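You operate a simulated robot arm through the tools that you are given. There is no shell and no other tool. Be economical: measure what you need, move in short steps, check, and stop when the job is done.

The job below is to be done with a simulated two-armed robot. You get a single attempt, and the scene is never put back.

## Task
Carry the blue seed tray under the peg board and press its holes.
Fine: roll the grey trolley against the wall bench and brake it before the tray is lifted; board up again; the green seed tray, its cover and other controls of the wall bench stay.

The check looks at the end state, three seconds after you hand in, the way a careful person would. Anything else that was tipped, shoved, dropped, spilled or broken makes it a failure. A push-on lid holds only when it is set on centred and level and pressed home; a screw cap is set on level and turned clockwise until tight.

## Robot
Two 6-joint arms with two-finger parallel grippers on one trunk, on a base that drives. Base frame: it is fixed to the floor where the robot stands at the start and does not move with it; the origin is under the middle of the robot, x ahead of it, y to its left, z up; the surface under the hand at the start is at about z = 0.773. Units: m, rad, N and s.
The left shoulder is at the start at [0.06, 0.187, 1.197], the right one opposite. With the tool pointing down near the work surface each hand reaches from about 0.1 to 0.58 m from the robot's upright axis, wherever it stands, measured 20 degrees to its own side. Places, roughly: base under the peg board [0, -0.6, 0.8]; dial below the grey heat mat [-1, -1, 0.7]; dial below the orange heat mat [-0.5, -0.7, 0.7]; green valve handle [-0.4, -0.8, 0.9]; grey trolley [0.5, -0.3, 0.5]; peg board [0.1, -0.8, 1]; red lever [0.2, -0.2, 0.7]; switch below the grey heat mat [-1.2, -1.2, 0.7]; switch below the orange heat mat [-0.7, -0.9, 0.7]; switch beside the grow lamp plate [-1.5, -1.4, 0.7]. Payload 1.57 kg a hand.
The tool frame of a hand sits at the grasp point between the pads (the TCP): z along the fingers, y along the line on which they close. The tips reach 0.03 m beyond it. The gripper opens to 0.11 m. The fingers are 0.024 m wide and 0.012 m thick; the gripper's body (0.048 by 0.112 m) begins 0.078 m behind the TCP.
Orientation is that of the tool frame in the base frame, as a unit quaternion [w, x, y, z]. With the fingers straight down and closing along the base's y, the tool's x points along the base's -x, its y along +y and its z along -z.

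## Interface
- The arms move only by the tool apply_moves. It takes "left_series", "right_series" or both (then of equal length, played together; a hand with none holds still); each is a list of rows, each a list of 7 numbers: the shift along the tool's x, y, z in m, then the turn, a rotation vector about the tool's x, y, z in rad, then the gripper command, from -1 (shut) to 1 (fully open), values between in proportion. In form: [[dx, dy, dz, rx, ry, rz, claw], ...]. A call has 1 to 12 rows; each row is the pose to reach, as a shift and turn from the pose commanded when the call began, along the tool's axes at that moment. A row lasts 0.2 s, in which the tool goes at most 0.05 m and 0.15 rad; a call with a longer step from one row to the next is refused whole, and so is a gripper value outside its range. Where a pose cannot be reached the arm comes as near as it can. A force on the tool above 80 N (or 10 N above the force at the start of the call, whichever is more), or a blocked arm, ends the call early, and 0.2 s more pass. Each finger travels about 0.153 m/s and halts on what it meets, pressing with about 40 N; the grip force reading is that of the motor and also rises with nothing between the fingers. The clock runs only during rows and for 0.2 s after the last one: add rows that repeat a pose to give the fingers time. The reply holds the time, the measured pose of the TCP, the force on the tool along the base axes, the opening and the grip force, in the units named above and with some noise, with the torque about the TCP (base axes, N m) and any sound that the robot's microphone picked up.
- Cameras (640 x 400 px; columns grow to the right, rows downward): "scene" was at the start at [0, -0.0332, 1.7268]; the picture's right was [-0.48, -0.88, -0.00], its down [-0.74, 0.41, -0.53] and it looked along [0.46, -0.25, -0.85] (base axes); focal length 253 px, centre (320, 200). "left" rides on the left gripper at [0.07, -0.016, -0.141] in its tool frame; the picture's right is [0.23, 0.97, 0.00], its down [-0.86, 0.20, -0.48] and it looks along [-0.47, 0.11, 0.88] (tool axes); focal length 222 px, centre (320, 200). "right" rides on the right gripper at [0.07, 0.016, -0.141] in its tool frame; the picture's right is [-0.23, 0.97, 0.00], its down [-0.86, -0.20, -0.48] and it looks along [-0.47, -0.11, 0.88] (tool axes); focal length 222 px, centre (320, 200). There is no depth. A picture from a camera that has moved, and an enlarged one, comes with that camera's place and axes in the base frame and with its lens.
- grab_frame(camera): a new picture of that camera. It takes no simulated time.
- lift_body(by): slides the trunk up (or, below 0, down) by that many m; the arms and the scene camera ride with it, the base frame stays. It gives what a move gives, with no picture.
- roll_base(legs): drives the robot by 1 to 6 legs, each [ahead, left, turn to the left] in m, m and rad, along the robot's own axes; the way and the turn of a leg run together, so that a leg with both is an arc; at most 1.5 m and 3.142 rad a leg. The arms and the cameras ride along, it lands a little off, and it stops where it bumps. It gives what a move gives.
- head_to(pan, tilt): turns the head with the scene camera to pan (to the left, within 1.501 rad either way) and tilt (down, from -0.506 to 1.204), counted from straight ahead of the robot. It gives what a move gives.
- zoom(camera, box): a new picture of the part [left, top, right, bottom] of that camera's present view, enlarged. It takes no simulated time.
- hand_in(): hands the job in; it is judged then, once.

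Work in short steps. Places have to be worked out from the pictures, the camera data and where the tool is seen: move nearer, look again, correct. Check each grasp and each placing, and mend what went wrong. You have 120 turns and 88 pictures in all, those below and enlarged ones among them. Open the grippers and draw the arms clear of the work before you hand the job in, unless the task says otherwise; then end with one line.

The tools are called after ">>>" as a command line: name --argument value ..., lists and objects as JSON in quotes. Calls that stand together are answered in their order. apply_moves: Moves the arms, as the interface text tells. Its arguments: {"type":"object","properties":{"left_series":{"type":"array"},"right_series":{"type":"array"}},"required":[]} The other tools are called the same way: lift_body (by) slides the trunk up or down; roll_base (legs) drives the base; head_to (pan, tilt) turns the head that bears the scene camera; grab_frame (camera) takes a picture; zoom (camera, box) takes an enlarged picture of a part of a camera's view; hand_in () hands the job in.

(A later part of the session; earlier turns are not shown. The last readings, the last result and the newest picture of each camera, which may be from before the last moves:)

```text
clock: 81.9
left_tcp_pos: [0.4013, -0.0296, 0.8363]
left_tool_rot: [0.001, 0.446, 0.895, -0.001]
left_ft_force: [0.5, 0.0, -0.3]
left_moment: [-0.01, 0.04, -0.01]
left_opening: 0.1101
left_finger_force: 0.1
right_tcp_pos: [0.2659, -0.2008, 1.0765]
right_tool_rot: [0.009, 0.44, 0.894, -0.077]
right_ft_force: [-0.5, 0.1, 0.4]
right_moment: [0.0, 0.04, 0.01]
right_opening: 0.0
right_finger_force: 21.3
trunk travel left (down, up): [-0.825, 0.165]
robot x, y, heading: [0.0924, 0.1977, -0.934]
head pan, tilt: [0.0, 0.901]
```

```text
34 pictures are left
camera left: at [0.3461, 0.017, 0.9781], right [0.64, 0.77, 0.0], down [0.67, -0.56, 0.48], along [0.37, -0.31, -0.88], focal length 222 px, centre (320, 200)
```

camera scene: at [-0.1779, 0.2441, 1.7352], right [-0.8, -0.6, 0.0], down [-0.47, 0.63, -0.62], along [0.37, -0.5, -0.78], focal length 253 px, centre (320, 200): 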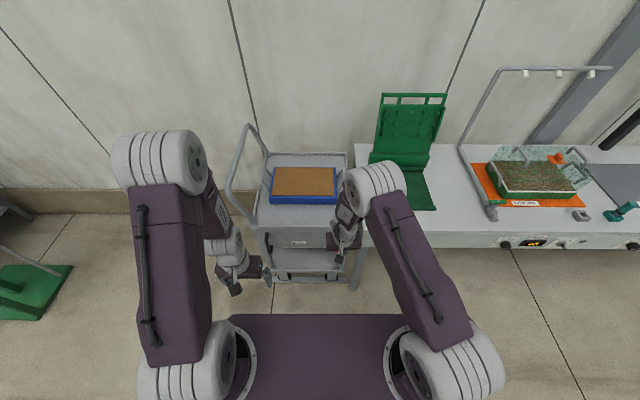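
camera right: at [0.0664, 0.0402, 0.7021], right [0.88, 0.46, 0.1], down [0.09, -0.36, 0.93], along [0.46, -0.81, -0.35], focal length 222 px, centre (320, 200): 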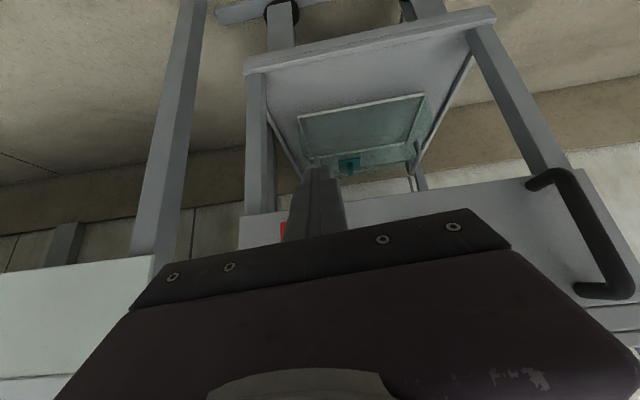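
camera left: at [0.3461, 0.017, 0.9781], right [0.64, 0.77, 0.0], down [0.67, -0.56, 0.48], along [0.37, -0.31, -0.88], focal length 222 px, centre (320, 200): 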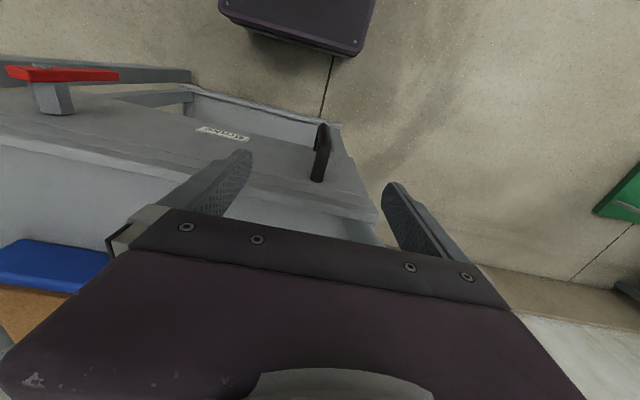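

The bar lies centred between the fingers as before. Descend and grip.

>>> apply_moves --left_series '[[0, 0, 0.045, 0, 0, 0, 1], [0, 0, 0.09, 0, 0, 0, 1], [0, 0, 0.132, 0, 0, 0, 1], [0, 0, 0.132, 0, 0, 0, 0], [0, 0, 0.132, 0, 0, 0, -0.5], [0, 0, 0.132, 0, 0, 0, -1], [0, 0, 0.132, 0, 0, 0, -1]]'

```text
clock: 83.5
left_tcp_pos: [0.4025, -0.0295, 0.7073]
left_tool_rot: [0.002, 0.447, 0.895, 0.0]
left_ft_force: [1.4, 1.3, -4.2]
left_moment: [0.16, -0.85, -0.68]
left_opening: 0.0159
left_finger_force: 31.7
right_tcp_pos: [0.2657, -0.2011, 1.0772]
right_tool_rot: [0.01, 0.439, 0.895, -0.078]
right_ft_force: [-0.2, 0.1, -0.8]
right_moment: [0.01, 0.0, 0.0]
right_opening: 0.0
right_finger_force: 21.5
trunk travel left (down, up): [-0.825, 0.165]
robot x, y, heading: [0.0886, 0.1979, -0.931]
head pan, tilt: [0.0, 0.901]
```

Gripped (16 mm). I pull right 0.09 m to the stop, slowing at the end.

>>> apply_moves --left_series '[[0, -0.015, 0, 0, 0, 0, -1], [0, -0.03, 0, 0, 0, 0, -1], [0, -0.045, 0, 0, 0, 0, -1], [0, -0.06, 0, 0, 0, 0, -1], [0, -0.07, 0, 0, 0, 0, -1], [0, -0.08, 0, 0, 0, 0, -1], [0, -0.086, 0, 0, 0, 0, -1], [0, -0.091, 0, 0, 0, 0, -1], [0, -0.094, 0, 0, 0, 0, -1], [0, -0.094, 0, 0, 0, 0, -1]]'

>>> zoom --camera "scene" --box '[300, 150, 460, 310]'

```text
clock: 85.7
left_tcp_pos: [0.3317, -0.0797, 0.7064]
left_tool_rot: [-0.001, 0.444, 0.896, -0.002]
left_ft_force: [56.2, 21.6, 22.3]
left_moment: [0.73, -1.07, -0.5]
left_opening: 0.0166
left_finger_force: 31.3
right_tcp_pos: [0.2725, -0.1962, 1.0778]
right_tool_rot: [0.008, 0.438, 0.895, -0.08]
right_ft_force: [0.4, -0.1, 1.0]
right_moment: [0.03, 0.0, -0.01]
right_opening: 0.0
right_finger_force: 20.8
trunk travel left (down, up): [-0.825, 0.165]
robot x, y, heading: [0.0901, 0.1966, -0.927]
head pan, tilt: [0.0, 0.901]
```

```text
2.50 times, centred on (380, 230) of scene
camera zoom: at [0.1079, 0.1915, 1.7354], right [-0.8, -0.6, 0.01], down [-0.47, 0.63, -0.62], along [0.37, -0.5, -0.78], focal length 631 px, centre (170, 125)
```

zoom: 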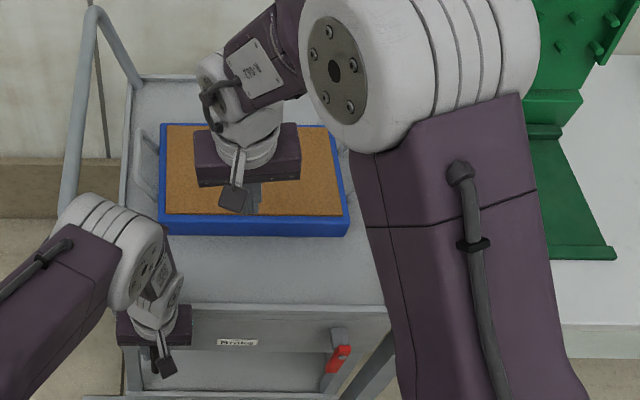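

It is at the stop again (handle l=0.22, 60 N). I ease the load, release, withdraw back and up, then move both arms clear for the brake.

>>> apply_moves --left_series '[[0, 0.003, 0, 0, 0, 0, -1], [0, 0.005, 0, 0, 0, 0, -1], [0, 0.005, 0, 0, 0, 0, 0], [0, 0.005, 0, 0, 0, 0, 1], [0, 0.005, 0, 0, 0, 0, 1], [0.03, 0.005, 0, 0, 0, 0, 1], [0.06, 0.005, 0, 0, 0, 0, 1], [0.06, 0.005, -0.05, 0, 0, 0, 1], [0.06, 0.005, -0.1, 0, 0, 0, 1], [0.06, 0.005, -0.15, 0, 0, 0, 1], [0.06, 0.005, -0.2, 0, 0, 0, 1], [0.06, 0.005, -0.25, 0, 0, 0, 1]]'

>>> roll_base --legs '[[-0.19, -0.02, 0]]'

>>> zoom --camera "scene" --box '[280, 130, 440, 290]'

```text
clock: 88.3
left_tcp_pos: [0.2947, -0.0325, 0.9566]
left_tool_rot: [0.003, 0.446, 0.895, 0.0]
left_ft_force: [0.7, -0.5, 0.5]
left_moment: [0.01, 0.03, 0.0]
left_opening: 0.1101
left_finger_force: 0.1
right_tcp_pos: [0.2652, -0.2011, 1.0788]
right_tool_rot: [0.01, 0.44, 0.895, -0.078]
right_ft_force: [-0.4, 0.6, 0.7]
right_moment: [0.0, -0.02, 0.0]
right_opening: 0.0001
right_finger_force: 21.1
trunk travel left (down, up): [-0.825, 0.165]
robot x, y, heading: [0.0887, 0.2021, -0.934]
head pan, tilt: [0.0, 0.901]
```

```text
clock: 89.8
left_tcp_pos: [0.1648, 0.1085, 0.9544]
left_tool_rot: [0.001, 0.446, 0.895, -0.001]
left_ft_force: [0.0, -0.6, -1.1]
left_moment: [0.02, -0.02, 0.0]
left_opening: 0.11
left_finger_force: 0.1
right_tcp_pos: [0.1358, -0.0584, 1.0761]
right_tool_rot: [0.009, 0.439, 0.895, -0.077]
right_ft_force: [0.8, -0.3, -0.4]
right_moment: [0.03, 0.03, 0.01]
right_opening: 0.0
right_finger_force: 21.3
trunk travel left (down, up): [-0.825, 0.165]
robot x, y, heading: [-0.0409, 0.3398, -0.927]
head pan, tilt: [0.0, 0.901]
```

```text
2.50 times, centred on (360, 210) of scene
camera zoom: at [-0.0307, 0.3253, 1.7352], right [-0.8, -0.6, 0.0], down [-0.47, 0.63, -0.62], along [0.37, -0.5, -0.79], focal length 631 px, centre (220, 175)
```

zoom: 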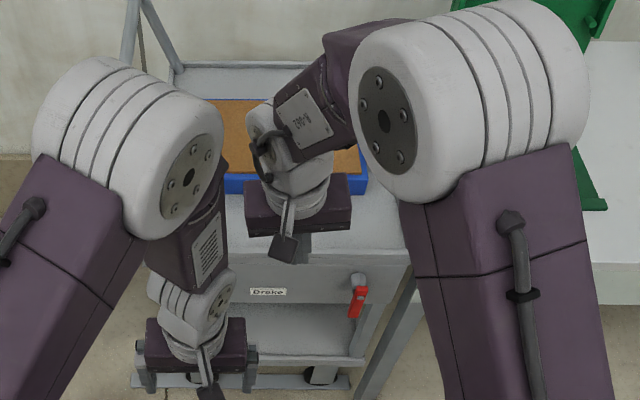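

The trolley stayed home. I turn the right hand to the 40° tilt again and lower it left of the lever.

>>> apply_moves --right_series '[[-0.003, -0.005, 0.02, -0.01, -0.05, 0, -1], [-0.006, -0.01, 0.045, -0.02, -0.1, 0, -1], [-0.009, -0.015, 0.07, -0.03, -0.15, 0, -1], [-0.012, -0.02, 0.095, -0.04, -0.2, 0, -1], [-0.015, -0.025, 0.12, -0.05, -0.25, 0, -1], [-0.018, -0.03, 0.145, -0.06, -0.3, 0, -1], [-0.021, -0.035, 0.17, -0.07, -0.36, 0, -1], [-0.024, -0.04, 0.195, -0.08, -0.42, 0, -1], [-0.027, -0.045, 0.22, -0.09, -0.48, 0, -1], [-0.03, -0.05, 0.245, -0.1, -0.54, 0, -1], [-0.033, -0.06, 0.28, -0.1, -0.6, 0, -1], [-0.033, -0.06, 0.28, -0.1, -0.6, 0, -1]]'

>>> grab_frame --camera "right"

```text
clock: 92.4
left_tcp_pos: [0.1627, 0.111, 0.9557]
left_tool_rot: [0.003, 0.445, 0.895, -0.002]
left_ft_force: [-0.1, 0.4, 0.1]
left_moment: [-0.03, 0.0, -0.01]
left_opening: 0.1099
left_finger_force: 0.0
right_tcp_pos: [0.0932, -0.1614, 0.8123]
right_tool_rot: [0.296, 0.395, 0.855, -0.159]
right_ft_force: [-0.2, -0.3, -0.7]
right_moment: [0.01, -0.01, -0.01]
right_opening: 0.0002
right_finger_force: 21.3
trunk travel left (down, up): [-0.825, 0.165]
robot x, y, heading: [-0.0417, 0.3446, -0.928]
head pan, tilt: [0.0, 0.901]
```

```text
31 pictures are left
camera right: at [0.017, -0.0394, 0.8777], right [0.87, 0.49, 0.11], down [0.1, -0.38, 0.92], along [0.49, -0.79, -0.38], focal length 222 px, centre (320, 200)
```

right: 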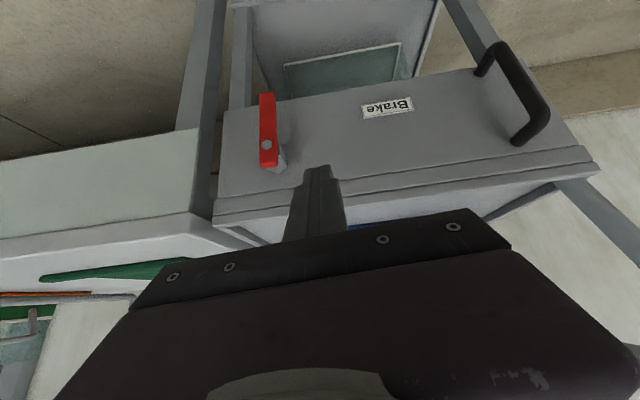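

Trolley is tight by the bench, lever vertical at p=(-0.08, z 0.714). I drive 5 cm forward and lower the fingers to the lever's left side.

>>> roll_base --legs '[[0.05, 0, 0]]'

>>> apply_moves --right_series '[[0.0253, 0, 0.031, 0, 0, 0, -1], [0.0507, 0, 0.062, 0, 0, 0, -1], [0.076, 0, 0.0929, 0, 0, 0, -1], [0.1013, 0, 0.1238, 0, 0, 0, -1], [0.0897, 0, 0.1333, 0, 0, 0, -1], [0.0897, -0.02, 0.1333, 0, 0, 0, -1], [0.0897, -0.02, 0.1333, 0, 0, 0, -1]]'

>>> grab_frame --camera "right"

```text
clock: 93.4
left_tcp_pos: [0.1893, 0.0746, 0.9568]
left_tool_rot: [0.004, 0.446, 0.895, -0.002]
left_ft_force: [-0.4, -0.2, -0.5]
left_moment: [-0.06, -0.05, 0.02]
left_opening: 0.1102
left_finger_force: 0.1
right_tcp_pos: [0.1207, -0.198, 0.8142]
right_tool_rot: [0.298, 0.397, 0.853, -0.162]
right_ft_force: [-0.2, 0.1, 0.1]
right_moment: [0.0, -0.02, -0.03]
right_opening: 0.0
right_finger_force: 21.1
trunk travel left (down, up): [-0.825, 0.165]
robot x, y, heading: [-0.0168, 0.2979, -0.932]
head pan, tilt: [0.0, 0.901]
```

```text
clock: 95.0
left_tcp_pos: [0.1938, 0.0709, 0.9557]
left_tool_rot: [0.003, 0.446, 0.895, -0.001]
left_ft_force: [-0.1, -0.2, 0.6]
left_moment: [-0.01, -0.02, 0.0]
left_opening: 0.1099
left_finger_force: 0.1
right_tcp_pos: [0.1095, -0.229, 0.6524]
right_tool_rot: [0.296, 0.396, 0.855, -0.159]
right_ft_force: [0.8, -0.3, 0.4]
right_moment: [0.01, 0.01, 0.02]
right_opening: 0.0
right_finger_force: 21.1
trunk travel left (down, up): [-0.825, 0.165]
robot x, y, heading: [-0.0116, 0.3021, -0.927]
head pan, tilt: [0.0, 0.901]
```

```text
30 pictures are left
camera right: at [0.0336, -0.1071, 0.7187], right [0.87, 0.49, 0.11], down [0.1, -0.38, 0.92], along [0.49, -0.79, -0.38], focal length 222 px, centre (320, 200)
```

right: 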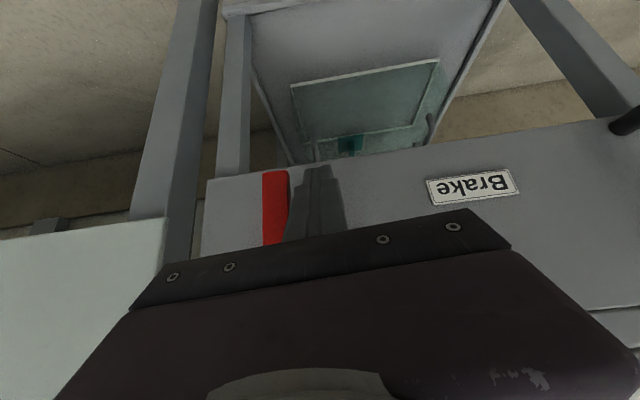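

In place beside the lever. I sweep it right and up along its arc to horizontal.

>>> apply_moves --right_series '[[0, -0.01, 0, 0, 0, 0, -1], [0, -0.021, 0, 0, 0, 0, -1], [0, -0.032, 0, 0, 0, 0, -1], [0, -0.047, 0, 0, 0, 0, -1], [-0.0025, -0.059, -0.0031, 0, 0, 0, -1], [-0.0076, -0.07, -0.0093, 0, 0, 0, -1], [-0.0133, -0.081, -0.0163, 0, 0, 0, -1], [-0.0196, -0.088, -0.024, 0, 0, 0, -1], [-0.0253, -0.092, -0.031, 0, 0, 0, -1], [-0.0304, -0.094, -0.0372, 0, 0, 0, -1], [-0.0304, -0.094, -0.0372, 0, 0, 0, -1]]'

>>> grab_frame --camera "right"

```text
clock: 97.4
left_tcp_pos: [0.1932, 0.0663, 0.9549]
left_tool_rot: [0.001, 0.446, 0.895, 0.001]
left_ft_force: [-0.2, -0.2, 0.2]
left_moment: [0.02, 0.02, -0.01]
left_opening: 0.1098
left_finger_force: 0.1
right_tcp_pos: [0.0352, -0.2765, 0.6928]
right_tool_rot: [0.282, 0.401, 0.859, -0.147]
right_ft_force: [-9.5, 26.5, -59.7]
right_moment: [0.51, -0.57, -0.33]
right_opening: 0.0002
right_finger_force: 21.2
right hand out of reach, approached as far as the arm can: row 4
trunk travel left (down, up): [-0.825, 0.165]
robot x, y, heading: [-0.0134, 0.3036, -0.931]
head pan, tilt: [0.0, 0.901]
```

```text
29 pictures are left
camera right: at [-0.0402, -0.1561, 0.7637], right [0.87, 0.48, 0.11], down [0.12, -0.42, 0.9], along [0.48, -0.77, -0.42], focal length 222 px, centre (320, 200)
```

right: 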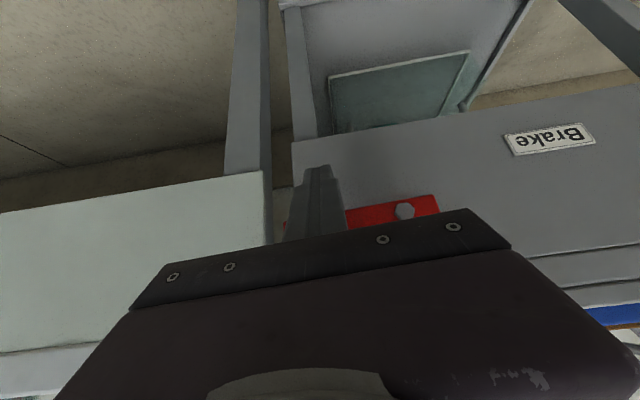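

The lever is horizontal against its stop (60 N reaction): braked. I lower the fingers off it, back the base away, and bring the right hand back up to tool-down.

>>> apply_moves --right_series '[[0.006, 0, 0.008, 0, 0, 0, -1], [0.016, 0, 0.02, 0, 0, 0, -1], [0.016, 0, 0.02, 0, 0, 0, -1]]'

>>> roll_base --legs '[[-0.12, 0, 0]]'

>>> apply_moves --right_series '[[-0.01, 0, -0.012, 0, 0.14, 0, 0], [-0.03, 0, -0.03, 0, 0.28, 0, 1], [-0.06, 0, -0.06, 0, 0.42, 0, 1], [-0.09, 0, -0.09, 0, 0.56, 0, 1], [-0.12, 0, -0.12, 0, 0.69, 0, 1], [-0.15, 0, -0.15, 0, 0.69, 0, 1], [-0.18, 0, -0.18, 0, 0.69, 0, 1], [-0.21, 0, -0.21, 0, 0.69, 0, 1], [-0.24, 0, -0.24, 0, 0.69, 0, 1], [-0.27, 0, -0.27, 0, 0.69, 0, 1], [-0.27, 0, -0.27, 0, 0.69, 0, 1]]'

>>> grab_frame --camera "scene"

```text
clock: 98.2
left_tcp_pos: [0.1921, 0.0716, 0.9567]
left_tool_rot: [0.003, 0.446, 0.895, -0.001]
left_ft_force: [-0.1, 0.1, 0.1]
left_moment: [-0.03, -0.01, 0.01]
left_opening: 0.1099
left_finger_force: 0.0
right_tcp_pos: [0.0388, -0.2847, 0.6772]
right_tool_rot: [0.293, 0.397, 0.855, -0.157]
right_ft_force: [-15.7, 18.8, -14.7]
right_moment: [-0.4, -0.53, -0.34]
right_opening: 0.0
right_finger_force: 21.3
trunk travel left (down, up): [-0.825, 0.165]
robot x, y, heading: [-0.0138, 0.3033, -0.933]
head pan, tilt: [0.0, 0.901]
```

```text
clock: 99.4
left_tcp_pos: [0.1223, 0.1652, 0.9548]
left_tool_rot: [0.001, 0.447, 0.895, 0.0]
left_ft_force: [-0.8, 0.4, 0.6]
left_moment: [0.01, 0.0, 0.01]
left_opening: 0.1099
left_finger_force: 0.0
right_tcp_pos: [-0.0308, -0.1935, 0.679]
right_tool_rot: [0.295, 0.396, 0.855, -0.159]
right_ft_force: [0.3, 0.2, -0.5]
right_moment: [0.02, -0.02, 0.05]
right_opening: 0.0
right_finger_force: 21.7
trunk travel left (down, up): [-0.825, 0.165]
robot x, y, heading: [-0.0833, 0.3974, -0.932]
head pan, tilt: [0.0, 0.901]
```

```text
clock: 101.8
left_tcp_pos: [0.1211, 0.1663, 0.9559]
left_tool_rot: [0.001, 0.447, 0.894, -0.001]
left_ft_force: [0.2, -0.3, -0.2]
left_moment: [0.01, 0.0, 0.03]
left_opening: 0.1102
left_finger_force: 0.1
right_tcp_pos: [-0.0258, -0.1533, 1.0157]
right_tool_rot: [0.076, 0.425, 0.902, 0.017]
right_ft_force: [-0.3, 0.5, 0.1]
right_moment: [-0.02, -0.03, -0.03]
right_opening: 0.1097
right_finger_force: 0.0
right hand out of reach, approached as far as the arm can: row 3, 4, 5, 6, 7, 8, 9, 10, 11
trunk travel left (down, up): [-0.825, 0.165]
robot x, y, heading: [-0.0804, 0.3963, -0.931]
head pan, tilt: [0.0, 0.901]
```

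```text
28 pictures are left
camera scene: at [-0.0753, 0.3841, 1.7352], right [-0.8, -0.6, 0.0], down [-0.47, 0.63, -0.62], along [0.37, -0.5, -0.78], focal length 253 px, centre (320, 200)
```

scene: 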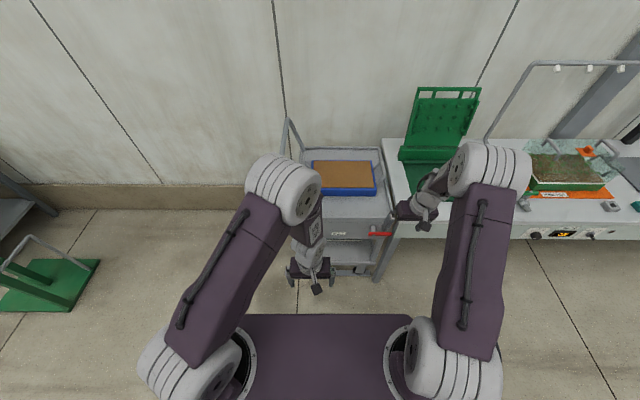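

>>> zoom --camera "scene" --box '[290, 80, 490, 280]'

```text
2.00 times, centred on (390, 180) of scene
camera zoom: at [-0.0753, 0.3841, 1.7352], right [-0.8, -0.6, 0.0], down [-0.47, 0.63, -0.62], along [0.37, -0.5, -0.78], focal length 505 px, centre (180, 240)
```

zoom: 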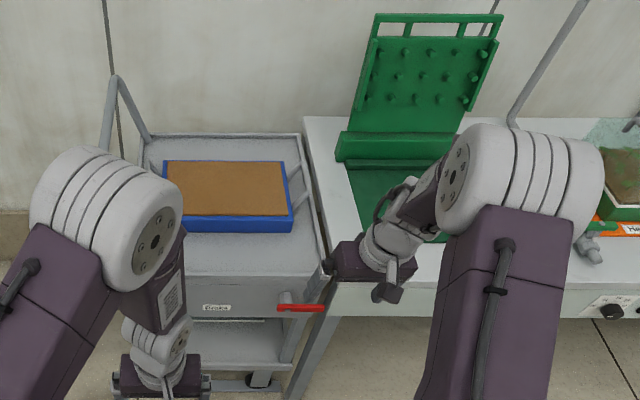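

The trolley is home and the brake lever horizontal. Next I straighten the right hand to tool-down, raise both, and drive to stand centred before the tray.

>>> apply_moves --right_series '[[0.02, 0, -0.02, 0.025, 0.03, 0.012, 1], [0.04, 0, -0.04, 0.05, 0.06, 0.025, 1], [0.06, 0, -0.06, 0.075, 0.09, 0.037, 1], [0.08, 0, -0.08, 0.102, 0.117, 0.049, 1], [0.1, 0, -0.1, 0.102, 0.117, 0.049, 1], [0.1, 0, -0.13, 0.102, 0.117, 0.049, 1]]' --left_series '[[0, 0, -0.03, 0, 0, 0, 1], [0, 0, -0.06, 0, 0, 0, 1], [0, 0, -0.09, 0, 0, 0, 1], [0, 0, -0.12, 0, 0, 0, 1], [0, 0, -0.15, 0, 0, 0, 1], [0, 0, -0.17, 0, 0, 0, 1]]'

>>> roll_base --legs '[[0, -0.11, -0.005], [0.33, 0, 0]]'

>>> grab_frame --camera "scene"

```text
clock: 103.2
left_tcp_pos: [0.1208, 0.1664, 1.1261]
left_tool_rot: [0.003, 0.447, 0.894, -0.001]
left_ft_force: [0.1, -0.1, -0.2]
left_moment: [-0.03, 0.02, -0.04]
left_opening: 0.11
left_finger_force: 0.1
right_tcp_pos: [-0.1185, -0.0392, 1.0815]
right_tool_rot: [0.053, 0.447, 0.893, 0.012]
right_ft_force: [0.1, 0.3, -0.4]
right_moment: [0.03, 0.02, -0.02]
right_opening: 0.1099
right_finger_force: 0.0
right hand out of reach, approached as far as the arm can: row 1, 2, 3, 4, 5, 6
trunk travel left (down, up): [-0.825, 0.165]
robot x, y, heading: [-0.0837, 0.3969, -0.926]
head pan, tilt: [0.0, 0.901]
```

```text
clock: 106.2
left_tcp_pos: [0.2293, -0.166, 1.1267]
left_tool_rot: [0.003, 0.447, 0.894, -0.001]
left_ft_force: [0.1, -0.5, -0.2]
left_moment: [0.0, 0.0, -0.02]
left_opening: 0.1101
left_finger_force: 0.1
right_tcp_pos: [-0.0114, -0.3714, 1.0823]
right_tool_rot: [0.054, 0.448, 0.892, 0.011]
right_ft_force: [0.2, 0.9, 0.4]
right_moment: [0.01, -0.04, 0.01]
right_opening: 0.11
right_finger_force: 0.1
trunk travel left (down, up): [-0.825, 0.165]
robot x, y, heading: [0.0214, 0.064, -0.927]
head pan, tilt: [0.0, 0.901]
```

```text
26 pictures are left
camera scene: at [0.0311, 0.0545, 1.7353], right [-0.8, -0.6, 0.0], down [-0.47, 0.63, -0.62], along [0.37, -0.5, -0.78], focal length 253 px, centre (320, 200)
```

scene: 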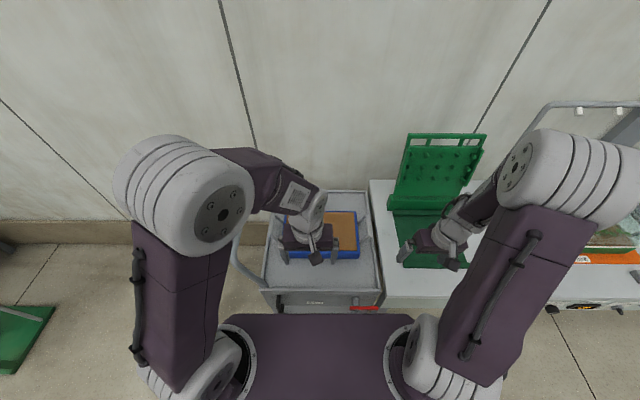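

Centred in front of the tray. I move both hands above the tray's end handles (l≈0.22 and -0.11, f≈0.5), straightening the right, and look.

>>> apply_moves --left_series '[[-0.03, 0.025, 0, 0, 0, 0, 1], [-0.06, 0.05, 0, 0, 0, 0, 1], [-0.09, 0.075, 0, 0, 0, 0, 1], [-0.12, 0.1, 0, 0, 0, 0, 1], [-0.15, 0.12, 0, 0, 0, 0, 1], [-0.18, 0.14, 0, 0, 0, 0, 1], [-0.21, 0.14, 0, 0, 0, 0, 1]]' --right_series '[[-0.03, 0.018, 0, 0.02, 0.02, 0, 1], [-0.06, 0.036, 0, 0.04, 0.04, 0, 1], [-0.09, 0.054, 0, 0.06, 0.06, 0, 1], [-0.12, 0.072, 0, 0.07, 0.083, 0, 1], [-0.15, 0.09, 0, 0.07, 0.083, 0, 1], [-0.17, 0.108, 0, 0.07, 0.083, 0, 1], [-0.19, 0.12, 0, 0.07, 0.083, 0, 1]]'

>>> grab_frame --camera "left"

>>> grab_frame --camera "right"

```text
clock: 107.8
left_tcp_pos: [0.4726, -0.2522, 1.1259]
left_tool_rot: [0.001, 0.447, 0.895, -0.001]
left_ft_force: [0.3, 0.2, -0.3]
left_moment: [0.01, 0.03, 0.01]
left_opening: 0.1101
left_finger_force: 0.0
right_tcp_pos: [0.2145, -0.399, 1.0702]
right_tool_rot: [0.062, 0.459, 0.884, 0.067]
right_ft_force: [1.2, -0.3, 0.5]
right_moment: [0.0, 0.06, 0.01]
right_opening: 0.1099
right_finger_force: 0.1
right hand out of reach, approached as far as the arm can: row 1, 2, 3, 4, 5, 6, 7
trunk travel left (down, up): [-0.825, 0.165]
robot x, y, heading: [0.0236, 0.0616, -0.935]
head pan, tilt: [0.0, 0.901]
```

```text
25 pictures are left
camera left: at [0.4171, -0.2061, 1.2669], right [0.64, 0.77, 0.0], down [0.67, -0.56, 0.48], along [0.37, -0.31, -0.88], focal length 222 px, centre (320, 200)
```

left: 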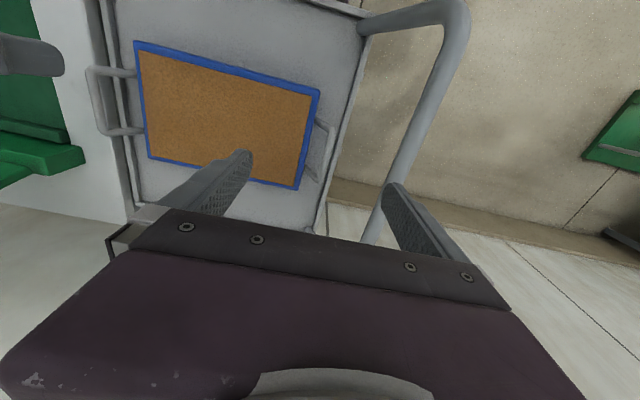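

```text
24 pictures are left
camera right: at [0.1639, -0.3414, 1.2101], right [0.91, 0.37, 0.18], down [0.25, -0.84, 0.48], along [0.33, -0.39, -0.86], focal length 222 px, centre (320, 200)
```

right: 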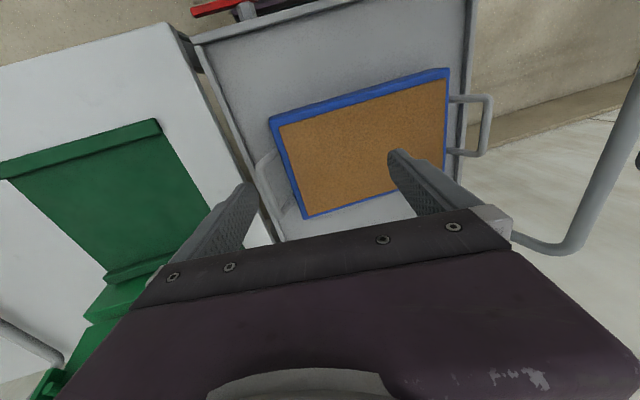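

The right arm is stuck in a folded branch (orientation off by 0.17 rad). I'll send it back near its starting posture (out to its own side and up) while straightening it. From the two views the tray spans l -0.10…0.22, f 0.43…0.635, with handle bars at l≈0.26 and -0.14.

>>> apply_moves --right_series '[[0.018, -0.025, -0.033, 0, 0, 0, 1], [0.036, -0.05, -0.066, 0, 0, 0, 1], [0.054, -0.075, -0.099, 0.03, 0, 0, 1], [0.072, -0.1, -0.132, 0.06, 0.02, 0, 1], [0.09, -0.125, -0.165, 0.09, 0.03, 0, 1], [0.108, -0.15, -0.198, 0.12, 0.04, 0, 1], [0.126, -0.175, -0.231, 0.15, 0.05, 0, 1], [0.144, -0.2, -0.264, 0.174, 0.052, 0, 1], [0.162, -0.225, -0.297, 0.174, 0.052, 0, 1], [0.18, -0.25, -0.33, 0.174, 0.052, 0, 1], [0.18, -0.25, -0.33, 0.174, 0.052, 0, 1]]'

```text
clock: 110.2
left_tcp_pos: [0.4698, -0.251, 1.1283]
left_tool_rot: [0.001, 0.446, 0.895, 0.0]
left_ft_force: [0.2, 0.6, 0.5]
left_moment: [0.0, -0.01, 0.03]
left_opening: 0.11
left_finger_force: 0.1
right_tcp_pos: [-0.1489, -0.3933, 1.2229]
right_tool_rot: [0.114, 0.458, 0.881, 0.005]
right_ft_force: [-0.2, -0.9, -0.5]
right_moment: [-0.02, 0.01, 0.03]
right_opening: 0.1101
right_finger_force: 0.2
right hand out of reach, approached as far as the arm can: row 3, 4, 5, 6, 7, 8, 9, 10, 11
trunk travel left (down, up): [-0.825, 0.165]
robot x, y, heading: [0.0249, 0.0663, -0.935]
head pan, tilt: [0.0, 0.901]
```

Still a residual tilt. Let me look at the arm's posture.

>>> grab_frame --camera "scene"

```text
23 pictures are left
camera scene: at [0.0325, 0.0521, 1.7352], right [-0.8, -0.6, 0.0], down [-0.47, 0.63, -0.62], along [0.37, -0.5, -0.78], focal length 253 px, centre (320, 200)
```

scene: 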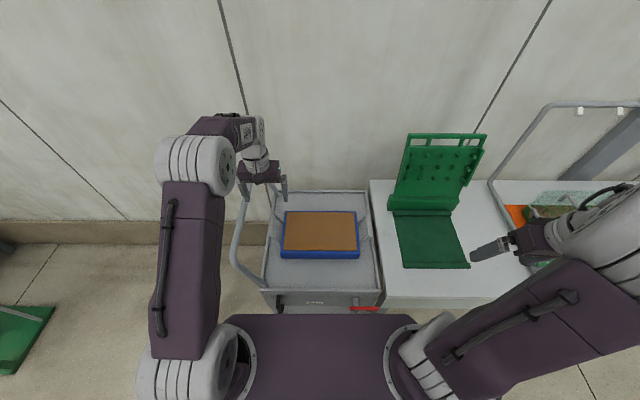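

I'll command its exact start posture relative to the robot (ahead 0.307, 0.366 right, z 1.41, tool-down), position first and then orientation.

>>> apply_moves --right_series '[[-0.015, 0.013, -0.033, 0, 0, 0, 1], [-0.03, 0.026, -0.067, 0, 0, 0, 1], [-0.045, 0.04, -0.1, 0, 0, 0, 1], [-0.06, 0.053, -0.134, 0.02, 0.04, 0, 1], [-0.076, 0.066, -0.167, 0.04, 0.08, 0, 1], [-0.076, 0.066, -0.167, 0.06, 0.12, 0, 1], [-0.076, 0.066, -0.167, 0.08, 0.16, 0, 1], [-0.076, 0.066, -0.167, 0.109, 0.199, 0, 1], [-0.076, 0.066, -0.167, 0.109, 0.199, 0, 1]]'

```text
clock: 112.2
left_tcp_pos: [0.4695, -0.2515, 1.1274]
left_tool_rot: [0.001, 0.447, 0.895, -0.001]
left_ft_force: [-0.6, -0.2, -0.9]
left_moment: [-0.01, -0.01, -0.04]
left_opening: 0.1098
left_finger_force: 0.1
right_tcp_pos: [-0.0866, -0.3904, 1.2381]
right_tool_rot: [0.119, 0.458, 0.881, 0.005]
right_ft_force: [-0.7, -0.2, 0.5]
right_moment: [-0.02, 0.01, 0.03]
right_opening: 0.1102
right_finger_force: 0.0
right hand out of reach, approached as far as the arm can: row 1, 2, 3, 4, 5, 6, 7, 8, 9
trunk travel left (down, up): [-0.825, 0.165]
robot x, y, heading: [0.023, 0.0647, -0.929]
head pan, tilt: [0.0, 0.901]
```

Stuck against a joint limit. I'll probe by allowing more forward tilt while rising, which was reachable earlier at this height.

>>> apply_moves --right_series '[[-0.01, 0, -0.03, 0, -0.12, 0, 1], [-0.02, 0, -0.06, 0, -0.24, 0, 1], [-0.03, 0, -0.09, 0, -0.36, 0, 1], [-0.04, 0, -0.12, 0, -0.48, 0, 1], [-0.05, 0, -0.15, 0, -0.6, 0, 1], [-0.05, 0, -0.15, 0, -0.6, 0, 1]]'

```text
clock: 113.6
left_tcp_pos: [0.4685, -0.2507, 1.127]
left_tool_rot: [0.001, 0.448, 0.894, -0.001]
left_ft_force: [-0.1, -0.2, 0.0]
left_moment: [-0.04, 0.0, -0.01]
left_opening: 0.1099
left_finger_force: 0.1
right_tcp_pos: [-0.0456, -0.4372, 1.3589]
right_tool_rot: [0.375, 0.439, 0.806, -0.132]
right_ft_force: [0.0, 1.1, 0.0]
right_moment: [0.01, -0.03, 0.0]
right_opening: 0.1101
right_finger_force: 0.0
right hand out of reach, approached as far as the arm can: row 1, 2, 3, 4, 5, 6
trunk travel left (down, up): [-0.825, 0.165]
robot x, y, heading: [0.0272, 0.0655, -0.93]
head pan, tilt: [0.0, 0.901]
```

I'll use the trunk instead: raise it fully so that the hand works well below the shoulder, where tool-down was reachable, and bring the hand down there.

>>> lift_body --by 0.16

>>> apply_moves --right_series '[[0.028, 0, 0.036, 0.005, 0.063, 0, 1], [0.057, 0, 0.072, 0.01, 0.127, 0, 1], [0.085, 0, 0.108, 0.02, 0.19, 0, 1], [0.113, 0, 0.144, 0.025, 0.253, 0, 1], [0.142, 0, 0.18, 0.03, 0.317, 0, 1], [0.17, 0, 0.216, 0.035, 0.38, 0, 1], [0.198, 0, 0.251, 0.04, 0.443, 0, 1], [0.227, 0, 0.287, 0.045, 0.507, 0, 1], [0.255, 0, 0.323, 0.05, 0.57, 0, 1], [0.283, 0, 0.359, 0.055, 0.633, 0, 1], [0.312, 0, 0.395, 0.06, 0.7, 0, 1], [0.34, 0, 0.431, 0.07, 0.76, 0, 1]]'

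```text
clock: 115.4
left_tcp_pos: [0.4705, -0.2515, 1.2873]
left_tool_rot: [0.001, 0.447, 0.895, -0.001]
left_ft_force: [-0.5, 0.4, 0.5]
left_moment: [-0.01, -0.02, -0.03]
left_opening: 0.1098
left_finger_force: 0.0
right_tcp_pos: [-0.0473, -0.4377, 1.518]
right_tool_rot: [0.373, 0.44, 0.806, -0.132]
right_ft_force: [-0.3, 0.5, 0.5]
right_moment: [0.01, 0.03, 0.0]
right_opening: 0.1099
right_finger_force: 0.1
trunk travel left (down, up): [-0.985, 0.005]
robot x, y, heading: [0.0227, 0.0598, -0.934]
head pan, tilt: [0.0, 0.901]
```

```text
clock: 118.0
left_tcp_pos: [0.4696, -0.2507, 1.2869]
left_tool_rot: [0.002, 0.447, 0.895, -0.001]
left_ft_force: [-0.5, 0.2, -0.1]
left_moment: [0.01, -0.03, 0.0]
left_opening: 0.1101
left_finger_force: 0.1
right_tcp_pos: [0.0458, -0.4632, 0.9763]
right_tool_rot: [0.033, 0.47, 0.882, 0.013]
right_ft_force: [0.5, -0.6, -0.7]
right_moment: [0.03, 0.04, -0.02]
right_opening: 0.1098
right_finger_force: 0.0
trunk travel left (down, up): [-0.985, 0.005]
robot x, y, heading: [0.0226, 0.063, -0.931]
head pan, tilt: [0.0, 0.901]
```

Reachable now, with the orientation nearly right. I nudge the base 5 cm forward, align the right hand and set both above the handle bars.

>>> roll_base --legs '[[0.05, 0, 0]]'

>>> apply_moves --left_series '[[0, 0.015, 0.04, 0, 0, 0, 0.5], [0, 0.03, 0.08, 0, 0, 0, 0], [0, 0.03, 0.12, 0, 0, 0, 0], [0, 0.03, 0.16, 0, 0, 0, 0], [0, 0.03, 0.2, 0, 0, 0, 0], [0, 0.03, 0.24, 0, 0, 0, 0], [0, 0.03, 0.28, 0, 0, 0, 0]]' --right_series '[[-0.02, 0.02, 0, 0.01, 0.01, -0.015, 0.5], [-0.04, 0.04, 0, 0.02, 0.02, -0.03, 0], [-0.06, 0.06, 0, 0.03, 0.032, -0.045, 0], [-0.08, 0.08, 0, 0.03, 0.032, -0.045, 0], [-0.08, 0.1, 0, 0.03, 0.032, -0.045, 0], [-0.08, 0.1, 0, 0.03, 0.032, -0.045, 0], [-0.08, 0.1, 0, 0.03, 0.032, -0.045, 0]]'

>>> grab_frame --camera "left"

>>> grab_frame --camera "right"

```text
clock: 118.9
left_tcp_pos: [0.4934, -0.2832, 1.2924]
left_tool_rot: [0.007, 0.447, 0.895, -0.003]
left_ft_force: [-0.8, 1.0, 0.0]
left_moment: [-0.08, -0.08, -0.02]
left_opening: 0.1101
left_finger_force: 0.1
right_tcp_pos: [0.0725, -0.4962, 0.9823]
right_tool_rot: [0.038, 0.47, 0.882, 0.011]
right_ft_force: [-0.5, 1.2, -0.2]
right_moment: [-0.06, 0.0, 0.0]
right_opening: 0.1095
right_finger_force: 0.1
trunk travel left (down, up): [-0.985, 0.005]
robot x, y, heading: [0.0577, 0.0238, -0.935]
head pan, tilt: [0.0, 0.901]
```

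```text
clock: 120.5
left_tcp_pos: [0.5233, -0.2758, 1.0069]
left_tool_rot: [0.002, 0.447, 0.895, 0.0]
left_ft_force: [1.0, -0.5, 0.1]
left_moment: [0.02, 0.03, 0.0]
left_opening: 0.0549
left_finger_force: 0.0
right_tcp_pos: [0.1942, -0.5169, 0.9898]
right_tool_rot: [0.108, 0.445, 0.889, -0.005]
right_ft_force: [0.1, -0.5, 0.3]
right_moment: [0.0, 0.0, 0.02]
right_opening: 0.0548
right_finger_force: 0.1
right hand out of reach, approached as far as the arm can: row 1, 2, 3, 4, 5
trunk travel left (down, up): [-0.985, 0.005]
robot x, y, heading: [0.0535, 0.0206, -0.934]
head pan, tilt: [0.0, 0.901]
```

```text
22 pictures are left
camera left: at [0.4689, -0.2305, 1.1467], right [0.64, 0.77, 0.0], down [0.67, -0.56, 0.48], along [0.37, -0.31, -0.88], focal length 222 px, centre (320, 200)
```

left: 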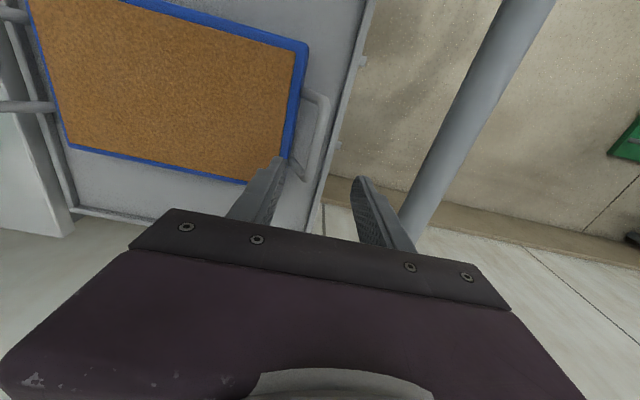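

```text
21 pictures are left
camera right: at [0.1405, -0.4384, 1.1167], right [0.9, 0.41, 0.13], down [0.25, -0.75, 0.62], along [0.35, -0.52, -0.78], focal length 222 px, centre (320, 200)
```

right: 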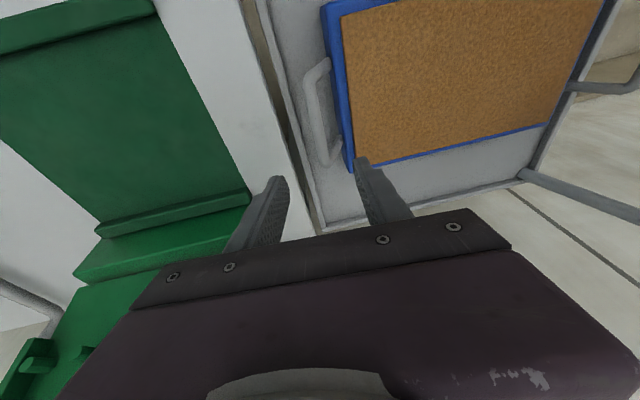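

Handle bars triangulate to z≈0.86, f centre 0.53, l≈0.252 (left) and -0.135 (right); the rim is at z≈0.82. I lower both hands most of the way, straightening the right as it comes down.

>>> apply_moves --left_series '[[0, -0.006, 0.03, 0, 0, 0, 0], [0, -0.006, 0.06, 0, 0, 0, 0], [0, -0.006, 0.09, 0, 0, 0, 0], [0, -0.006, 0.12, 0, 0, 0, 0], [0, -0.006, 0.12, 0, 0, 0, 0], [0, -0.006, 0.12, 0, 0, 0, 0]]' --right_series '[[0.005, 0.001, 0.025, 0, 0, 0, 0], [0.01, 0.002, 0.05, 0.02, 0.04, 0, 0], [0.015, 0.003, 0.075, 0.04, 0.08, 0, 0], [0.019, 0.004, 0.095, 0.06, 0.13, 0, 0], [0.019, 0.004, 0.095, 0.08, 0.17, 0, 0], [0.019, 0.004, 0.095, 0.089, 0.196, 0, 0]]'

>>> grab_frame --camera "right"

>>> grab_frame --camera "left"

```text
clock: 121.9
left_tcp_pos: [0.51, -0.2633, 0.9014]
left_tool_rot: [0.001, 0.447, 0.894, -0.002]
left_ft_force: [-0.1, 0.6, 0.1]
left_moment: [-0.02, 0.0, 0.0]
left_opening: 0.055
left_finger_force: 0.0
left hand out of reach, approached as far as the arm can: row 3, 4, 5, 6
right_tcp_pos: [0.1932, -0.3687, 0.9282]
right_tool_rot: [-0.029, 0.454, 0.889, 0.051]
right_ft_force: [1.0, 0.0, -0.2]
right_moment: [0.02, 0.02, -0.01]
right_opening: 0.0549
right_finger_force: 0.1
right hand out of reach, approached as far as the arm can: row 1, 2, 3, 4, 5, 6
trunk travel left (down, up): [-0.985, 0.005]
robot x, y, heading: [0.0548, 0.0249, -0.932]
head pan, tilt: [0.0, 0.901]
```

```text
20 pictures are left
camera right: at [0.1663, -0.32, 1.0774], right [0.92, 0.38, 0.04], down [0.34, -0.86, 0.38], along [0.18, -0.34, -0.92], focal length 222 px, centre (320, 200)
```

right: 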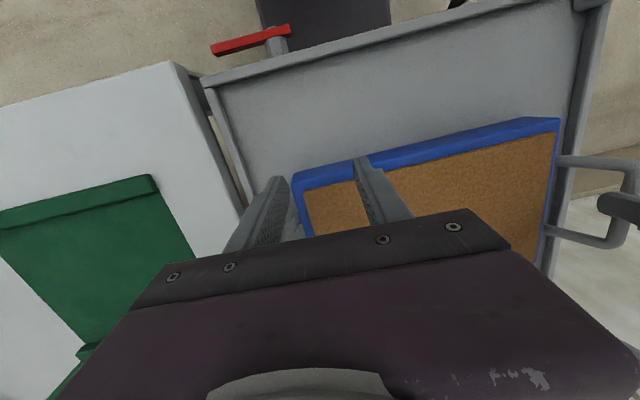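

```text
19 pictures are left
camera left: at [0.4546, -0.2174, 1.0427], right [0.64, 0.77, 0.0], down [0.67, -0.56, 0.48], along [0.37, -0.31, -0.88], focal length 222 px, centre (320, 200)
```

left: 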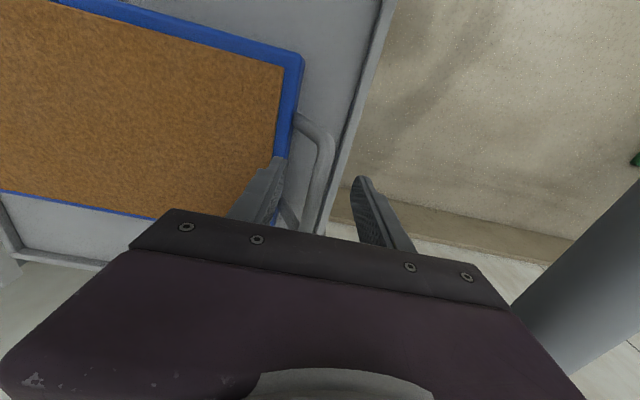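

Both arms are at their outer limit with the trunk high, and the right one has unfolded toward the robot (tips still 7 cm above the tray). I raise both hands 0.16 m, straightening the right, and will then lower the trunk.

>>> apply_moves --left_series '[[0, 0, -0.04, 0, 0, 0, 0], [0, 0, -0.08, 0, 0, 0, 0], [0, 0, -0.12, 0, 0, 0, 0], [0, 0, -0.16, 0, 0, 0, 0], [0, 0, -0.2, 0, 0, 0, 0], [0, 0, -0.2, 0, 0, 0, 0]]' --right_series '[[0, 0, -0.04, 0.01, -0.02, 0, 0], [0, 0, -0.08, 0.03, -0.04, 0, 0], [0, 0, -0.12, 0.045, -0.06, 0, 0], [0, 0, -0.16, 0.065, -0.097, 0, 0], [0.01, 0, -0.2, 0.065, -0.097, 0, 0], [0.01, 0, -0.2, 0.065, -0.097, 0, 0]]'

```text
clock: 123.3
left_tcp_pos: [0.5101, -0.2624, 1.1022]
left_tool_rot: [0.001, 0.447, 0.895, 0.0]
left_ft_force: [0.6, 0.3, 0.2]
left_moment: [0.0, 0.01, -0.01]
left_opening: 0.055
left_finger_force: 0.0
right_tcp_pos: [0.1794, -0.3664, 1.1175]
right_tool_rot: [0.019, 0.454, 0.89, 0.019]
right_ft_force: [-1.8, -0.2, -0.4]
right_moment: [0.0, 0.0, -0.02]
right_opening: 0.0549
right_finger_force: 0.1
right hand out of reach, approached as far as the arm can: row 2, 3, 4, 5, 6
trunk travel left (down, up): [-0.985, 0.005]
robot x, y, heading: [0.0538, 0.0253, -0.932]
head pan, tilt: [0.0, 0.901]
```

Nearly tool-down again. I lower the trunk 0.16 m (hands to z≈0.95) and then shift the right hand over its handle.

>>> lift_body --by -0.16

>>> apply_moves --left_series '[[-0.01, 0, 0, 0, 0, 0, 0], [-0.018, -0.003, 0, 0, 0, 0, 0], [-0.018, -0.003, 0, 0, 0, 0, 0], [-0.018, -0.003, 0, 0, 0, 0, 0], [-0.018, -0.003, 0, 0, 0, 0, 0], [-0.018, -0.003, 0, 0, 0, 0, 0]]' --right_series '[[0, -0.03, 0, 0.01, 0, 0, 0], [0, -0.06, 0, 0.03, 0.01, 0, 0], [-0.035, -0.062, 0, 0.052, 0.017, 0, 0], [-0.07, -0.062, 0, 0.052, 0.017, 0, 0], [-0.1, -0.062, 0, 0.052, 0.017, 0, 0], [-0.129, -0.062, 0, 0.052, 0.017, 0, 0]]'

```text
clock: 125.2
left_tcp_pos: [0.5083, -0.2633, 0.9423]
left_tool_rot: [0.002, 0.447, 0.895, -0.001]
left_ft_force: [-0.4, 0.3, 0.0]
left_moment: [-0.01, 0.02, -0.01]
left_opening: 0.0551
left_finger_force: 0.2
right_tcp_pos: [0.1789, -0.3667, 0.9555]
right_tool_rot: [0.019, 0.455, 0.89, 0.018]
right_ft_force: [0.3, -0.2, 0.1]
right_moment: [0.0, 0.03, 0.02]
right_opening: 0.0547
right_finger_force: 0.0
trunk travel left (down, up): [-0.825, 0.165]
robot x, y, heading: [0.054, 0.0244, -0.937]
head pan, tilt: [0.0, 0.901]
```

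```text
clock: 126.6
left_tcp_pos: [0.5184, -0.2784, 0.9415]
left_tool_rot: [0.002, 0.447, 0.894, -0.001]
left_ft_force: [0.4, -0.6, -0.2]
left_moment: [0.02, 0.01, -0.02]
left_opening: 0.0548
left_finger_force: 0.0
right_tcp_pos: [0.227, -0.4215, 0.9361]
right_tool_rot: [0.04, 0.467, 0.883, 0.033]
right_ft_force: [-0.7, 0.8, 0.3]
right_moment: [0.0, 0.01, -0.03]
right_opening: 0.055
right_finger_force: 0.0
right hand out of reach, approached as far as the arm can: row 2, 3, 4, 5, 6
trunk travel left (down, up): [-0.825, 0.165]
robot x, y, heading: [0.0533, 0.0213, -0.936]
head pan, tilt: [0.0, 0.901]
```

The right arm still resists moving to its own side. I'll test whether a wrist roll limit is the cause by yawing the hand 0.6 rad in place while straightening it.

>>> apply_moves --right_series '[[0.02, 0, -0.03, 0, 0, 0.1, 0], [0.04, 0, -0.06, 0, 0, 0.2, 0], [0.06, 0, -0.09, 0, 0, 0.3, 0], [0.08, 0, -0.12, 0, 0, 0.4, 0], [0.08, 0, -0.12, 0, 0, 0.5, 0], [0.08, 0, -0.12, 0, 0, 0.6, 0], [0.08, -0.03, -0.12, 0, 0, 0.6, 0], [0.08, -0.06, -0.12, 0, 0, 0.6, 0], [0.08, -0.09, -0.12, 0, 0, 0.6, 0]]'

>>> grab_frame --camera "scene"

```text
clock: 128.6
left_tcp_pos: [0.5167, -0.2784, 0.9429]
left_tool_rot: [0.003, 0.447, 0.895, 0.0]
left_ft_force: [-0.1, 0.3, 0.3]
left_moment: [0.01, -0.02, 0.0]
left_opening: 0.0549
left_finger_force: 0.0
right_tcp_pos: [0.0877, -0.4125, 1.0331]
right_tool_rot: [0.075, 0.703, 0.706, 0.039]
right_ft_force: [-0.8, 0.6, -0.6]
right_moment: [-0.01, 0.0, 0.0]
right_opening: 0.0553
right_finger_force: 0.1
right hand out of reach, approached as far as the arm can: row 1, 2, 3, 4, 5, 6, 7, 8, 9
trunk travel left (down, up): [-0.825, 0.165]
robot x, y, heading: [0.0547, 0.0248, -0.935]
head pan, tilt: [0.0, 0.901]
```

```text
18 pictures are left
camera scene: at [0.0598, 0.0101, 1.7352], right [-0.8, -0.6, 0.0], down [-0.47, 0.63, -0.62], along [0.37, -0.5, -0.78], focal length 253 px, centre (320, 200)
```

scene: 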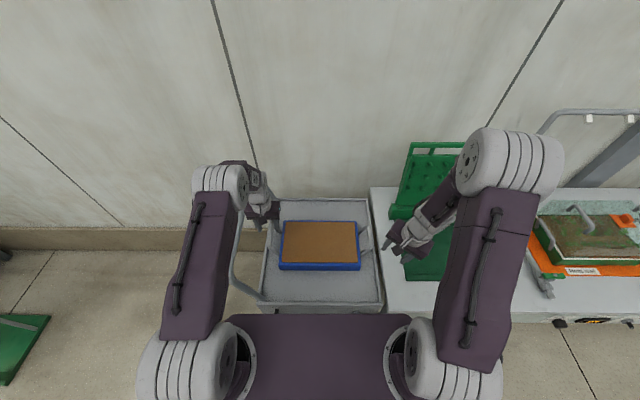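

The wrist sits in a flipped branch, but a forward-tilted grasp remains usable. So I'll set the trunk 9 cm up, grip with the right hand tilted ~0.2 rad forward, and do lifting, carrying and lowering with the trunk and base only. First I undo the yaw and bring the hand forward.

>>> lift_body --by 0.09

>>> apply_moves --right_series '[[-0.01, 0.012, 0.02, 0, 0, -0.1, 0], [-0.02, 0.024, 0.04, 0, 0, -0.2, 0], [-0.03, 0.036, 0.06, 0, 0, -0.3, 0], [-0.04, 0.048, 0.08, 0, 0, -0.4, 0], [-0.05, 0.06, 0.1, 0, 0, -0.5, 0], [-0.056, 0.072, 0.12, 0, 0, -0.6, 0], [-0.063, 0.083, 0.12, 0, 0, -0.635, 0], [-0.063, 0.083, 0.12, 0, 0, -0.635, 0]]'

```text
clock: 129.8
left_tcp_pos: [0.5172, -0.2786, 1.0321]
left_tool_rot: [0.002, 0.447, 0.895, -0.001]
left_ft_force: [-0.1, -0.5, 0.6]
left_moment: [-0.01, 0.02, 0.02]
left_opening: 0.0549
left_finger_force: 0.1
right_tcp_pos: [0.0899, -0.4116, 1.1216]
right_tool_rot: [0.076, 0.703, 0.706, 0.038]
right_ft_force: [1.3, 0.7, 0.2]
right_moment: [0.02, -0.03, 0.01]
right_opening: 0.0547
right_finger_force: 0.1
trunk travel left (down, up): [-0.915, 0.075]
robot x, y, heading: [0.0508, 0.0213, -0.933]
head pan, tilt: [0.0, 0.901]
```

```text
clock: 131.6
left_tcp_pos: [0.5176, -0.2783, 1.031]
left_tool_rot: [0.001, 0.447, 0.895, -0.001]
left_ft_force: [0.1, 0.3, 0.0]
left_moment: [-0.01, 0.01, 0.0]
left_opening: 0.0549
left_finger_force: 0.0
right_tcp_pos: [0.1897, -0.4812, 1.0216]
right_tool_rot: [0.083, 0.448, 0.89, 0.013]
right_ft_force: [0.5, -0.4, -0.1]
right_moment: [-0.01, 0.01, -0.03]
right_opening: 0.0551
right_finger_force: 0.2
trunk travel left (down, up): [-0.915, 0.075]
robot x, y, heading: [0.0555, 0.0213, -0.932]
head pan, tilt: [0.0, 0.901]
```

No limits hit now. I lower both hands together toward the bars, stopping 3 cm above.

>>> apply_moves --left_series '[[0, 0, 0.03, 0, 0, 0, 0], [0, 0, 0.06, 0, 0, 0, 0], [0, 0, 0.09, 0, 0, 0, 0], [0, 0, 0.12, 0, 0, 0, 0], [0, 0, 0.133, 0, 0, 0, 0]]' --right_series '[[-0.002, -0.003, 0.025, 0, -0.01, 0, 0], [-0.004, -0.007, 0.05, 0, -0.02, 0, 0], [-0.006, -0.01, 0.075, 0, -0.03, 0, 0], [-0.008, -0.013, 0.1, 0, -0.04, 0, 0], [-0.0086, -0.014, 0.125, 0, -0.05, 0, 0]]'

>>> grab_frame --camera "right"

>>> grab_frame --camera "left"

```text
clock: 132.8
left_tcp_pos: [0.519, -0.2806, 0.8991]
left_tool_rot: [0.002, 0.447, 0.894, 0.0]
left_ft_force: [0.3, 0.0, 0.8]
left_moment: [-0.03, -0.02, 0.01]
left_opening: 0.0549
left_finger_force: 0.0
right_tcp_pos: [0.2045, -0.5028, 0.8977]
right_tool_rot: [0.106, 0.448, 0.888, 0.001]
right_ft_force: [-0.6, -0.1, -0.1]
right_moment: [0.0, 0.03, 0.0]
right_opening: 0.0549
right_finger_force: 0.1
trunk travel left (down, up): [-0.915, 0.075]
robot x, y, heading: [0.0492, 0.0207, -0.935]
head pan, tilt: [0.0, 0.901]
```

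```text
17 pictures are left
camera right: at [0.1515, -0.4245, 1.0262], right [0.91, 0.4, 0.14], down [0.24, -0.76, 0.61], along [0.35, -0.52, -0.78], focal length 222 px, centre (320, 200)
```

right: 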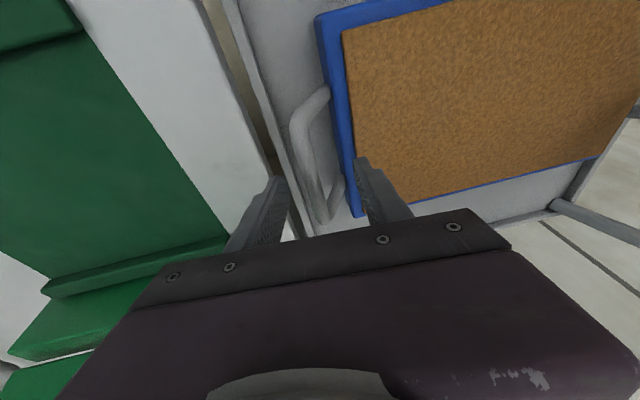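

```text
16 pictures are left
camera left: at [0.463, -0.2345, 1.0402], right [0.64, 0.77, 0.0], down [0.67, -0.56, 0.48], along [0.37, -0.31, -0.88], focal length 222 px, centre (320, 200)
```

left: 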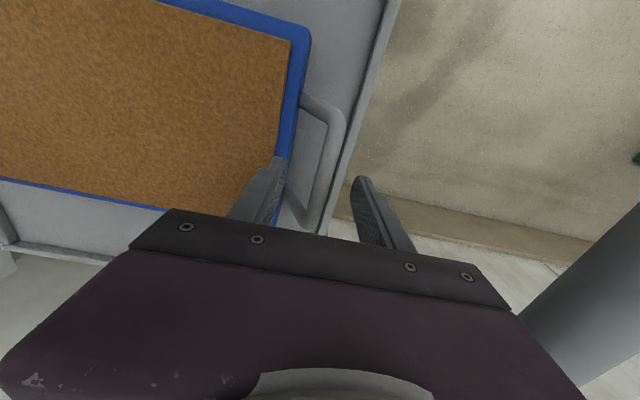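

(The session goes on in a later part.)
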